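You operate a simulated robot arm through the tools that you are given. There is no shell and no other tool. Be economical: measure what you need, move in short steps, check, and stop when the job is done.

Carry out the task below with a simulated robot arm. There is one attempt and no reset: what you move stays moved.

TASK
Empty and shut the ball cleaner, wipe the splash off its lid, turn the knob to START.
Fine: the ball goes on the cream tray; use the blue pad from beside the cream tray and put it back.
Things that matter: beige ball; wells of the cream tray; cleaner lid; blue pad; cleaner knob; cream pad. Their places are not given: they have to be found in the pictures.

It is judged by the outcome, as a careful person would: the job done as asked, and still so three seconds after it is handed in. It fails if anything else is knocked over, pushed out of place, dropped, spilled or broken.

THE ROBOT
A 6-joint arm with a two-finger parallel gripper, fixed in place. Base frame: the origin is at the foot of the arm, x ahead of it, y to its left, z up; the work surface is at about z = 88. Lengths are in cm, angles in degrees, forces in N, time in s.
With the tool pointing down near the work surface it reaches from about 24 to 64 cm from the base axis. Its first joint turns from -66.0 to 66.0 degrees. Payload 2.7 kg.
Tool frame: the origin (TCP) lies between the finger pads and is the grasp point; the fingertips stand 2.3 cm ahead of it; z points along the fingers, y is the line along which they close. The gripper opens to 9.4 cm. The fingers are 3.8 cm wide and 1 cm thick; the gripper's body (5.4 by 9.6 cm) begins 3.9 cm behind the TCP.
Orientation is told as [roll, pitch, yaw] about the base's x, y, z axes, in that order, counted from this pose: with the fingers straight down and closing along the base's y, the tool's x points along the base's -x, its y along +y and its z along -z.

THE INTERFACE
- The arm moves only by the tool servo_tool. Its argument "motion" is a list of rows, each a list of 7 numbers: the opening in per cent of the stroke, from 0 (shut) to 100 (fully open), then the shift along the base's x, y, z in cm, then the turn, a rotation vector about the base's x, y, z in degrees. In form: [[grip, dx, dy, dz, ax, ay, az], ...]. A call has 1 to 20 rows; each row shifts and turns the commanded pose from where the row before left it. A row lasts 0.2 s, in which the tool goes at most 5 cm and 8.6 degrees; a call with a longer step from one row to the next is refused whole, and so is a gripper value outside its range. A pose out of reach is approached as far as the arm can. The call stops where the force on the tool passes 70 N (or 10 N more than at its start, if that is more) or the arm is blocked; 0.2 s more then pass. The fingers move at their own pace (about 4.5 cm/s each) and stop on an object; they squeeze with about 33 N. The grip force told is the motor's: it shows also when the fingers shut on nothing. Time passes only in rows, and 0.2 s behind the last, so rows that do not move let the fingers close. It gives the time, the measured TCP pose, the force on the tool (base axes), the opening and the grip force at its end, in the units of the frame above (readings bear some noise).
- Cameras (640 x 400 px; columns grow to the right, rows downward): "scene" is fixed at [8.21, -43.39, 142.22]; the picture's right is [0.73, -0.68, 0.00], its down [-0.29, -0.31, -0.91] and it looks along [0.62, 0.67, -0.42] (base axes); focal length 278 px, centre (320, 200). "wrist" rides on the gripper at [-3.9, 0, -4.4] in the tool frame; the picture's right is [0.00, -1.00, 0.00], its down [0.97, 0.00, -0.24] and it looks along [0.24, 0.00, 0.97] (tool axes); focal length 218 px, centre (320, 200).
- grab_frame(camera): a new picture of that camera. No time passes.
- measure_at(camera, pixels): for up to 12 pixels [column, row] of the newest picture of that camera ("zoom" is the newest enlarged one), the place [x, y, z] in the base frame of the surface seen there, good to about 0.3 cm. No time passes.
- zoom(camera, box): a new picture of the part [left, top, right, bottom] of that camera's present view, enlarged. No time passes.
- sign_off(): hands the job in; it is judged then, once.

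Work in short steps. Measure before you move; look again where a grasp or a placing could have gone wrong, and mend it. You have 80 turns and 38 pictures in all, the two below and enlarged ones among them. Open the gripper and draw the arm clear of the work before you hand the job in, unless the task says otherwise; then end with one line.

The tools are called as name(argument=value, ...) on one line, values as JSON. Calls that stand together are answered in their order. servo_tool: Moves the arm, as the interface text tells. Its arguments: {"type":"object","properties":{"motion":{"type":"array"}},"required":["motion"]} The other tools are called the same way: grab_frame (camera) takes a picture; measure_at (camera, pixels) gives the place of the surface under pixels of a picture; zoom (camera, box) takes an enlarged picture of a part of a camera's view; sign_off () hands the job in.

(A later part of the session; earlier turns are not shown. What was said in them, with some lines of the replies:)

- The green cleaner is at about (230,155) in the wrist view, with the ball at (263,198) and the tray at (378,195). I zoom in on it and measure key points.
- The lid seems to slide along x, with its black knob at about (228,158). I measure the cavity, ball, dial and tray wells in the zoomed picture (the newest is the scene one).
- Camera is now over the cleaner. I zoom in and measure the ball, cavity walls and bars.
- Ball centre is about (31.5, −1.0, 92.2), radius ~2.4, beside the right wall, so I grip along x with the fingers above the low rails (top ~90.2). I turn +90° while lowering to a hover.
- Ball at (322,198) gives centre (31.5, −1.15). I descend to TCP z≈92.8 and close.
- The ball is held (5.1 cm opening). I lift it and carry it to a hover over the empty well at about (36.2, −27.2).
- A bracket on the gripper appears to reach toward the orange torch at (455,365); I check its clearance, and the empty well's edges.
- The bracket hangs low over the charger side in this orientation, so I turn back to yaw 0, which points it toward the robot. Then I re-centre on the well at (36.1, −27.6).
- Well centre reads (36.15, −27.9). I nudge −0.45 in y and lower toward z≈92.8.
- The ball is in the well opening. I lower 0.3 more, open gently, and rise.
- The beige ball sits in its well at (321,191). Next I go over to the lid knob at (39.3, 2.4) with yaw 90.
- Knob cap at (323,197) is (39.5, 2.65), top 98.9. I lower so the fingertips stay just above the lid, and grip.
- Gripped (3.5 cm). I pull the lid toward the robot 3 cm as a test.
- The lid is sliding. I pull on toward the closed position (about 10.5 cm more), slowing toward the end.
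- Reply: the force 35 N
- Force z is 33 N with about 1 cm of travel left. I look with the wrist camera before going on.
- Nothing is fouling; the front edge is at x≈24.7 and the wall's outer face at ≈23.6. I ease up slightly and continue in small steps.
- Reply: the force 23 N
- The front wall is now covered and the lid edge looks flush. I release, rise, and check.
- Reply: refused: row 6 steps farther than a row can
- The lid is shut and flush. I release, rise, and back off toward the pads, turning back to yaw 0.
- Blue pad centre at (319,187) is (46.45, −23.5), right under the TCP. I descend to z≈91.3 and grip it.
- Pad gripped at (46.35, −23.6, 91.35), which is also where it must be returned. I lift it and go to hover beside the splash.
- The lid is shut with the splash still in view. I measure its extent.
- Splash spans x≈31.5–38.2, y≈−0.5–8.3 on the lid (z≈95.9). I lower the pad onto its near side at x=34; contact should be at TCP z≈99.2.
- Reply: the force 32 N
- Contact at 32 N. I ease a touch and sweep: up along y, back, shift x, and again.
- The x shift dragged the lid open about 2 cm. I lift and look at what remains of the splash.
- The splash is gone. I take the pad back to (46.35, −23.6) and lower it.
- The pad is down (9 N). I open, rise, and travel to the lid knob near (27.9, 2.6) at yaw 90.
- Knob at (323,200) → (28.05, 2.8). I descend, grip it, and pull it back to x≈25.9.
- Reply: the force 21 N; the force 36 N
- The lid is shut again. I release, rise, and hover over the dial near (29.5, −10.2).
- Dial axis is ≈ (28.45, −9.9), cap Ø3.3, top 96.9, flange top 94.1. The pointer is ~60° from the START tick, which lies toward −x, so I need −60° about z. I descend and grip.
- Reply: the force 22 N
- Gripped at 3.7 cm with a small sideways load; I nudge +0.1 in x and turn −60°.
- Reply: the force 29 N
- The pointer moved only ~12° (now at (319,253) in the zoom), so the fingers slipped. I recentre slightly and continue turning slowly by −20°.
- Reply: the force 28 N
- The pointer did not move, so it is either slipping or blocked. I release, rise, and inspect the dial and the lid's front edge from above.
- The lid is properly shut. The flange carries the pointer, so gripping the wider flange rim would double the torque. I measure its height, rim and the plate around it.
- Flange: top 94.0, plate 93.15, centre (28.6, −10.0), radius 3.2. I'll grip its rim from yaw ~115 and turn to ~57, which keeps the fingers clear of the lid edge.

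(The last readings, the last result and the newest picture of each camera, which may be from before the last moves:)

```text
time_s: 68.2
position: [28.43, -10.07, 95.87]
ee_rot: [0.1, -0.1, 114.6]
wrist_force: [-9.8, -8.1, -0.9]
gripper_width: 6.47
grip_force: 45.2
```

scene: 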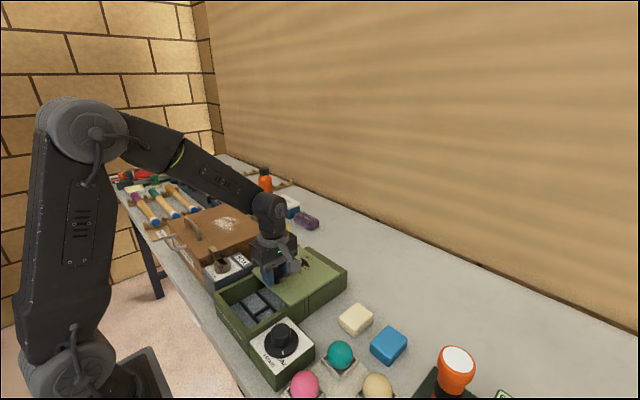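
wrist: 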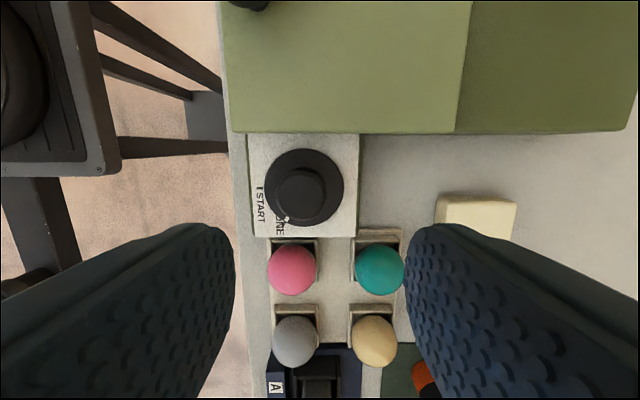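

The rim is gripped (6.47 cm). I turn −57° at 3° per row.

servo_tool(motion=[[40, -0.05, -0.03, 0, 0, 0, 0], [40, 0, 0, 0, 0, 0, -2], [40, 0, 0, 0, 0, 0, -3], [40, 0, 0, 0, 0, 0, -3], [40, 0, 0, 0, 0, 0, -3], [40, 0, 0, 0, 0, 0, -3], [40, 0, 0, 0, 0, 0, -3], [40, 0, 0, 0, 0, 0, -3], [40, 0, 0, 0, 0, 0, -3], [40, 0, 0, 0, 0, 0, 0]])

zoom(camera="scene", box=[220, 290, 340, 390])

```text
time_s: 70.4
position: [28.84, -10.25, 96.17]
ee_rot: [-0.6, 0.3, 91.8]
wrist_force: [-7.5, -13.2, 65.2]
gripper_width: 4.15
grip_force: 3.9
```

```text
4.00 times, centred on (280, 340) of scene
```

zoom: 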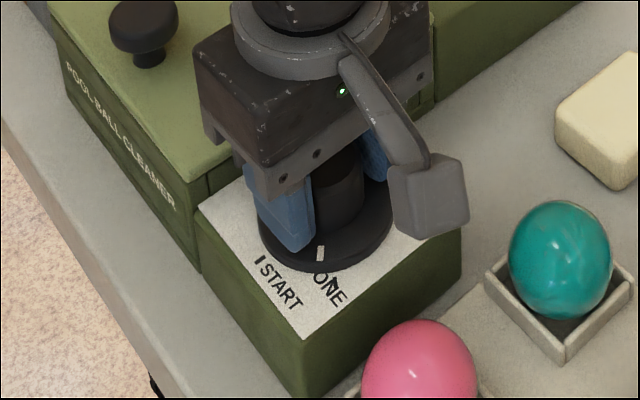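

The fingers slid off the rim, so the knob is really blocked — probably an interlock because the lid hasn't reached its end stop (I never felt one). I lift off and go back to the lid knob to pull until I feel the stop.

servo_tool(motion=[[50, 0, 0, 0.6, 0, 0, 0], [60, 0, 0, 0, 0, 0, 0], [60, 0, 0, 3, 0, 0, 0], [60, 0, 0, 4, 0, 0, 0], [60, 0, 0, 4, 0, 0, -1.6], [65, -1, 4, 0, 0, 0, 0], [65, -1, 4, 0, 0, 0, 0], [65, -0.8, 4, 0, 0, 0, 0], [65, 0, 1, 0, 0, 0, 0], [65, 0, 0, 0, 0, 0, 0]])

```text
time_s: 72.6
position: [25.59, 3.06, 107.18]
ee_rot: [0.0, 0.0, 90.0]
wrist_force: [0.5, -0.7, 0.3]
gripper_width: 6.11
grip_force: 0.1
```

servo_tool(motion=[[65, 0.3, -0.3, -3, 0, 0, 0], [65, 0, 0, -3, 0, 0, 0], [65, 0, 0, -1.8, 0, 0, 0], [65, 0, 0, -0.8, 0, 0, 0], [65, 0, 0, 0, 0, 0, 0], [20, 0, 0, 0, 0, 0, 0], [20, 0, 0, 0, 0, 0, 0], [20, 0, 0, 0, 0, 0, 0], [20, 0, 0, 0, 0, 0, 0]])

```text
time_s: 74.6
position: [25.95, 2.66, 98.92]
ee_rot: [0.0, 0.0, 89.9]
wrist_force: [0.9, -0.3, -4.4]
gripper_width: 3.55
grip_force: 45.2
```

servo_tool(motion=[[20, -0.2, 0, 0, 0, 0, 0], [20, -0.2, 0, 0, 0, 0, 0], [20, 0, 0, 0, 0, 0, 0]])

```text
time_s: 75.4
position: [25.77, 2.77, 98.97]
ee_rot: [-0.4, -0.1, 90.0]
wrist_force: [37.7, -12.6, -35.9]
gripper_width: 3.53
grip_force: 45.1
```

Now there is +38 N resisting in x: the end stop. I press a little more to seat it, then release.

servo_tool(motion=[[20, -0.1, 0, 0, 0, 0, 0], [20, 0, 0, 0, 0, 0, 0]])

```text
time_s: 76.0
position: [25.88, 2.79, 98.95]
ee_rot: [-0.6, 0.0, 90.1]
wrist_force: [46.4, -20.3, -26.9]
gripper_width: 3.53
grip_force: 45.1
```

Seated at the stop. I release and return over the dial at (28.6, −10.0).

servo_tool(motion=[[60, 0.1, 0, 0, 0, 0, 0], [60, 0, 0, 0, 0, 0, 0], [60, 0, 0, 0, 0, 0, 0], [60, 0, 0, 3, 0, 0, 0], [60, 0, 0, 4, 0, 0, 0], [60, 1, -4, 0, 0, 0, 0], [60, 1, -4, 0, 0, 0, 0], [60, 1, -4, 0, 0, 0, 0], [60, 0, -0.7, 0, 0, 0, 0], [60, 0, 0, 0, 0, 0, 0]])

```text
time_s: 78.2
position: [28.56, -10.07, 105.94]
ee_rot: [0.1, 0.0, 90.1]
wrist_force: [-0.7, -0.2, 0.3]
gripper_width: 5.62
grip_force: 0.1
```

Over the dial axis. I descend and grip the cap again.

servo_tool(motion=[[60, 0.05, 0.05, -3, 0, 0, 0], [60, 0, 0, -3, 0, 0, 0], [60, 0, 0, -1.9, 0, 0, 0], [60, 0, 0, -0.9, 0, 0, 0], [60, 0, 0, 0, 0, 0, 0], [10, 0, 0, 0, 0, 0, 0], [10, 0, 0, 0, 0, 0, 0], [10, 0, 0, 0, 0, 0, 0], [10, 0, 0, 0, 0, 0, 0], [10, 0, 0, 0, 0, 0, 0]])

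```text
time_s: 80.4
position: [28.46, -9.87, 97.2]
ee_rot: [0.0, 0.1, 90.0]
wrist_force: [14.4, 0.2, -10.8]
gripper_width: 3.7
grip_force: 44.7
```

Gripped. I turn −45° at 3° per row and look.

servo_tool(motion=[[10, 0.07, 0, 0, 0, 0, 0], [10, 0, 0, 0, 0, 0, -3], [10, 0, 0, 0, 0, 0, -3], [10, 0, 0, 0, 0, 0, -3], [10, 0, 0, 0, 0, 0, -3], [10, 0, 0, 0, 0, 0, -3], [10, 0, 0, 0, 0, 0, -3], [10, 0, 0, 0, 0, 0, -3], [10, 0, 0, 0, 0, 0, -3], [10, 0, 0, 0, 0, 0, -3], [10, 0, 0, 0, 0, 0, -3], [10, 0, 0, 0, 0, 0, -3], [10, 0, 0, 0, 0, 0, -3], [10, 0, 0, 0, 0, 0, -3], [10, 0, 0, 0, 0, 0, -3], [10, 0, 0, 0, 0, 0, -3], [10, 0, 0, 0, 0, 0, 0]])

zoom(camera="scene", box=[220, 290, 340, 390])

```text
time_s: 84.0
position: [28.67, -10.08, 97.14]
ee_rot: [0.1, -0.1, 45.0]
wrist_force: [-13.5, 6.0, 5.1]
gripper_width: 3.68
grip_force: 44.9
```

```text
4.00 times, centred on (280, 340) of scene
```

zoom: 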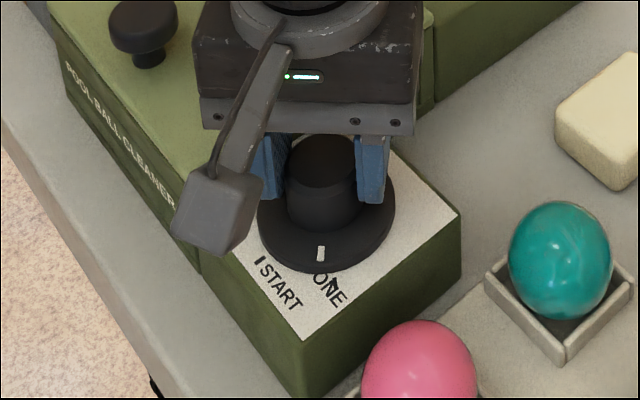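

Still blocked clockwise: a hard stop just past DONE. The dial probably runs the other way (counter-clockwise), so I turn +75° and look.

servo_tool(motion=[[10, 0, 0, 0, 0, 0, 3], [10, 0, 0, 0, 0, 0, 4], [10, 0, 0, 0, 0, 0, 4], [10, 0, 0, 0, 0, 0, 4], [10, 0, 0, 0, 0, 0, 4], [10, 0, 0, 0, 0, 0, 4], [10, 0, 0, 0, 0, 0, 4], [10, 0, 0, 0, 0, 0, 4], [10, 0, 0, 0, 0, 0, 4], [10, 0, 0, 0, 0, 0, 4], [10, 0, 0, 0, 0, 0, 4], [10, 0, 0, 0, 0, 0, 4], [10, 0, 0, 0, 0, 0, 4], [10, 0, 0, 0, 0, 0, 4], [10, 0, 0, 0, 0, 0, 4], [10, 0, 0, 0, 0, 0, 4], [10, 0, 0, 0, 0, 0, 4], [10, 0, 0, 0, 0, 0, 4], [10, 0, 0, 0, 0, 0, 4], [10, 0, 0, 0, 0, 0, 0]])

zoom(camera="scene", box=[220, 290, 340, 390])

```text
time_s: 88.2
position: [28.49, -10.07, 96.93]
ee_rot: [0.5, -0.3, 120.1]
wrist_force: [-27.4, -18.7, 6.0]
gripper_width: 3.68
grip_force: 44.5
```

```text
4.00 times, centred on (280, 340) of scene
```

zoom: 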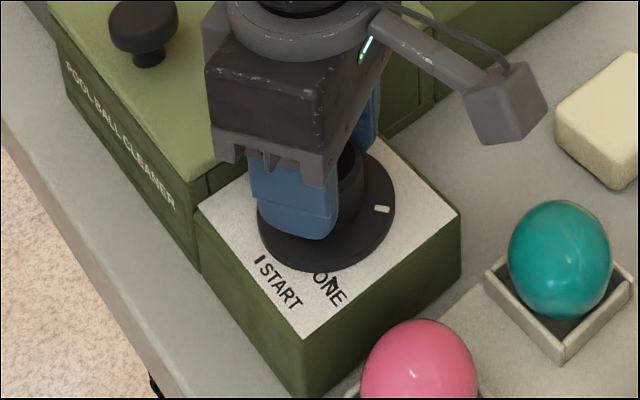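

It turns counter-clockwise: the pointer moved ~75° to (381,209). START is about 243° further on. I open in place, swing back −120° and regrip.

servo_tool(motion=[[60, 0.05, 0.05, 0.2, 0, 0, 0], [60, 0, 0, 0, 0, 0, 0], [60, 0, 0, 0, 0, 0, 0], [60, 0, 0, 0, 0, 0, -8], [60, 0, 0, 0, 0, 0, -8], [60, 0, 0, 0, 0, 0, -8], [60, 0, 0, 0, 0, 0, -8], [60, 0, 0, 0, 0, 0, -8], [60, 0, 0, 0, 0, 0, -8], [60, 0, 0, 0, 0, 0, -8], [60, 0, 0, 0, 0, 0, -8], [60, 0, 0, 0, 0, 0, -8], [60, 0, 0, 0, 0, 0, -8], [60, 0, 0, 0, 0, 0, -8], [60, 0, 0, 0, 0, 0, -8], [60, 0, 0, 0, 0, 0, -8], [60, 0, 0, 0, 0, 0, -8], [60, 0, 0, 0, 0, 0, -8], [60, 0, 0, 0, 0, 0, 0]])

servo_tool(motion=[[10, 0, 0, 0, 0, 0, 0], [10, 0, 0, 0, 0, 0, 0], [10, 0, 0, 0, 0, 0, 0], [10, 0, 0, 0, 0, 0, 0]])

```text
time_s: 92.2
position: [28.75, -9.83, 97.28]
ee_rot: [0.0, 0.0, -0.2]
wrist_force: [0.1, 0.0, -0.5]
gripper_width: 5.63
grip_force: 0.0
```

```text
time_s: 93.2
position: [28.7, -10.11, 97.29]
ee_rot: [-0.2, -0.1, 0.2]
wrist_force: [-2.5, -44.2, -13.0]
gripper_width: 3.69
grip_force: 44.7
```

Gripped, but with −44 N in y, so I shift −0.2 in y, then turn +120°.

servo_tool(motion=[[10, 0, -0.2, 0, 0, 0, 2], [10, 0, 0, 0, 0, 0, 5], [10, 0, 0, 0, 0, 0, 6.5], [10, 0, 0, 0, 0, 0, 6.5], [10, 0, 0, 0, 0, 0, 6.5], [10, 0, 0, 0, 0, 0, 6.5], [10, 0, 0, 0, 0, 0, 6.5], [10, 0, 0, 0, 0, 0, 6.5], [10, 0, 0, 0, 0, 0, 6.5], [10, 0, 0, 0, 0, 0, 6.5], [10, 0, 0, 0, 0, 0, 6.5], [10, 0, 0, 0, 0, 0, 6.5], [10, 0, 0, 0, 0, 0, 6.5], [10, 0, 0, 0, 0, 0, 6.5], [10, 0, 0, 0, 0, 0, 6.5], [10, 0, 0, 0, 0, 0, 6.5], [10, 0, 0, 0, 0, 0, 6.5], [10, 0, 0, 0, 0, 0, 6.5], [10, 0, 0, 0, 0, 0, 6.5], [10, 0, 0, 0, 0, 0, 2.5]])

servo_tool(motion=[[60, 0, 0, 0, 0, 0, 0], [60, 0, 0, 0, 0, 0, 0], [60, 0, 0, 0, 0, 0, 0], [60, 0, 0, 0, 0, 0, -8], [60, 0, 0, 0, 0, 0, -8], [60, 0, 0, 0, 0, 0, -8], [60, 0, 0, 0, 0, 0, -8], [60, 0, 0, 0, 0, 0, -8], [60, 0, 0, 0, 0, 0, -8], [60, 0, 0, 0, 0, 0, -8], [60, 0, 0, 0, 0, 0, -8], [60, 0, 0, 0, 0, 0, -8], [60, 0, 0, 0, 0, 0, -8], [60, 0, 0, 0, 0, 0, -8], [60, 0, 0, 0, 0, 0, -8], [60, 0, 0, 0, 0, 0, -8], [60, 0, 0, 0, 0, 0, -8], [60, 0, 0, 0, 0, 0, -8], [60, 0, 0, 0, 0, 0, 0]])

```text
time_s: 97.4
position: [28.49, -10.23, 97.19]
ee_rot: [0.2, -0.2, 120.1]
wrist_force: [-16.5, 7.4, -5.6]
gripper_width: 3.66
grip_force: 44.9
```

```text
time_s: 101.4
position: [28.77, -10.18, 97.25]
ee_rot: [0.1, -0.1, -0.2]
wrist_force: [-0.8, -0.4, -0.2]
gripper_width: 5.63
grip_force: 0.0
```

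I regrip and turn +104°, then check how far the pointer still is from START.

servo_tool(motion=[[10, 0, 0, 0, 0, 0, 0], [10, 0, 0, 0, 0, 0, 0], [10, 0, 0, 0, 0, 0, 0], [10, 0, 0, 0, 0, 0, 4], [10, 0, 0, 0, 0, 0, 6.5], [10, 0, 0, 0, 0, 0, 6.5], [10, 0, 0, 0, 0, 0, 6.5], [10, 0, 0, 0, 0, 0, 6.5], [10, 0, 0, 0, 0, 0, 6.5], [10, 0, 0, 0, 0, 0, 6.5], [10, 0, 0, 0, 0, 0, 6.5], [10, 0, 0, 0, 0, 0, 6.5], [10, 0, 0, 0, 0, 0, 6.5], [10, 0, 0, 0, 0, 0, 6.5], [10, 0, 0, 0, 0, 0, 6.5], [10, 0, 0, 0, 0, 0, 6.5], [10, 0, 0, 0, 0, 0, 6.5], [10, 0, 0, 0, 0, 0, 6.5], [10, 0, 0, 0, 0, 0, 6.5]])

zoom(camera="scene", box=[220, 290, 340, 390])

```text
time_s: 105.4
position: [28.47, -10.26, 97.3]
ee_rot: [0.4, -0.3, 101.4]
wrist_force: [-24.8, 25.0, 20.6]
gripper_width: 3.69
grip_force: 44.7
```

```text
4.00 times, centred on (280, 340) of scene
```

zoom: 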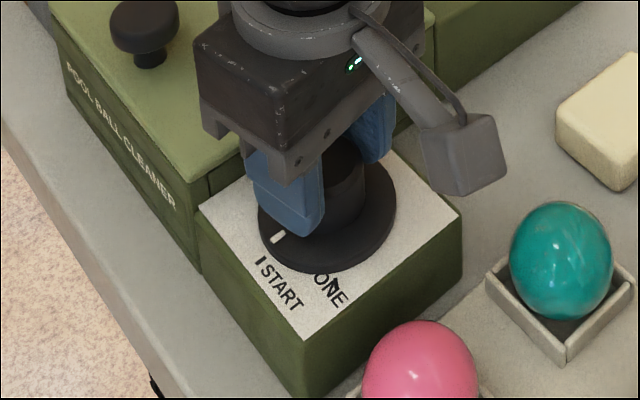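

The pointer at (278,236) is now close to the START tick at (257,260). I release, rise and check from above.

servo_tool(motion=[[60, 0, 0, 0, 0, 0, 0], [60, 0, 0, 0, 0, 0, 0], [60, 0, 0, 0, 0, 0, 0], [60, 0, 0, 3, 0, 0, 0], [60, 0, 0, 3, 0, 0, -5], [60, 0, 0, 4, 0, 0, -6.3], [60, 0, 0, 0, 0, 0, 0]])

zoom(camera="wrist", box=[240, 110, 400, 240])

```text
time_s: 107.0
position: [28.89, -10.43, 107.67]
ee_rot: [-0.1, -0.1, 90.0]
wrist_force: [-0.9, -0.1, -0.1]
gripper_width: 5.6
grip_force: 0.0
```

```text
3.08 times, centred on (320, 175) of wrist
```

zoom: 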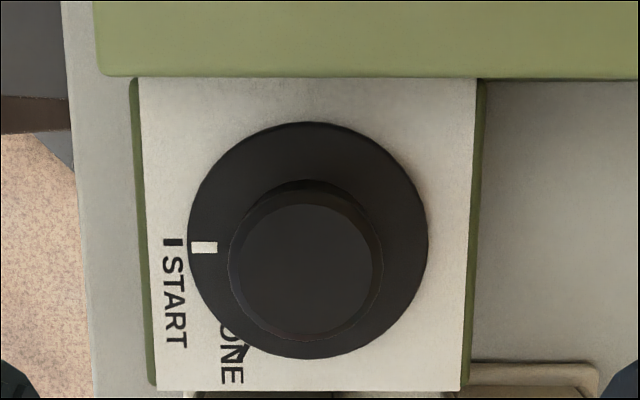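

The pointer at (204,248) lines up with the START tick at (173,242). I draw the arm up and clear and take a final overall look.

servo_tool(motion=[[80, 0, 0, 4, 0, 0, 0], [80, 0, 0, 4, 0, 0, 0], [80, 0, 0, 4, 0, 0, 0], [80, 2, 0, 4, 0, 0, -8], [80, 3, 0, 3, 0, 0, -8], [80, 3, 0, 0, 0, 0, -8], [80, 0, 0, 0, 0, 0, 0]])

grab_frame(camera="scene")

```text
time_s: 108.6
position: [37.0, -10.21, 126.18]
ee_rot: [0.0, 0.0, 66.1]
wrist_force: [0.2, -0.4, 0.2]
gripper_width: 7.53
grip_force: 0.0
```

```text
0 pictures are left
```

scene: 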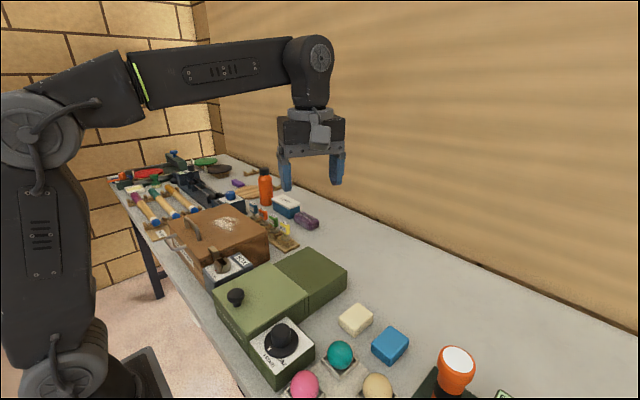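

The overall view shows the ball in the tray, the lid shut and clean, the pad back in its place, and the dial at START. I hand the job in.

sign_off()

```text
The job is handed in.
```

The job is done: the beige ball is in the empty well of the cream tray, the cleaner lid is shut and wiped clean, the blue pad is back beside the tray, and the knob points to START.
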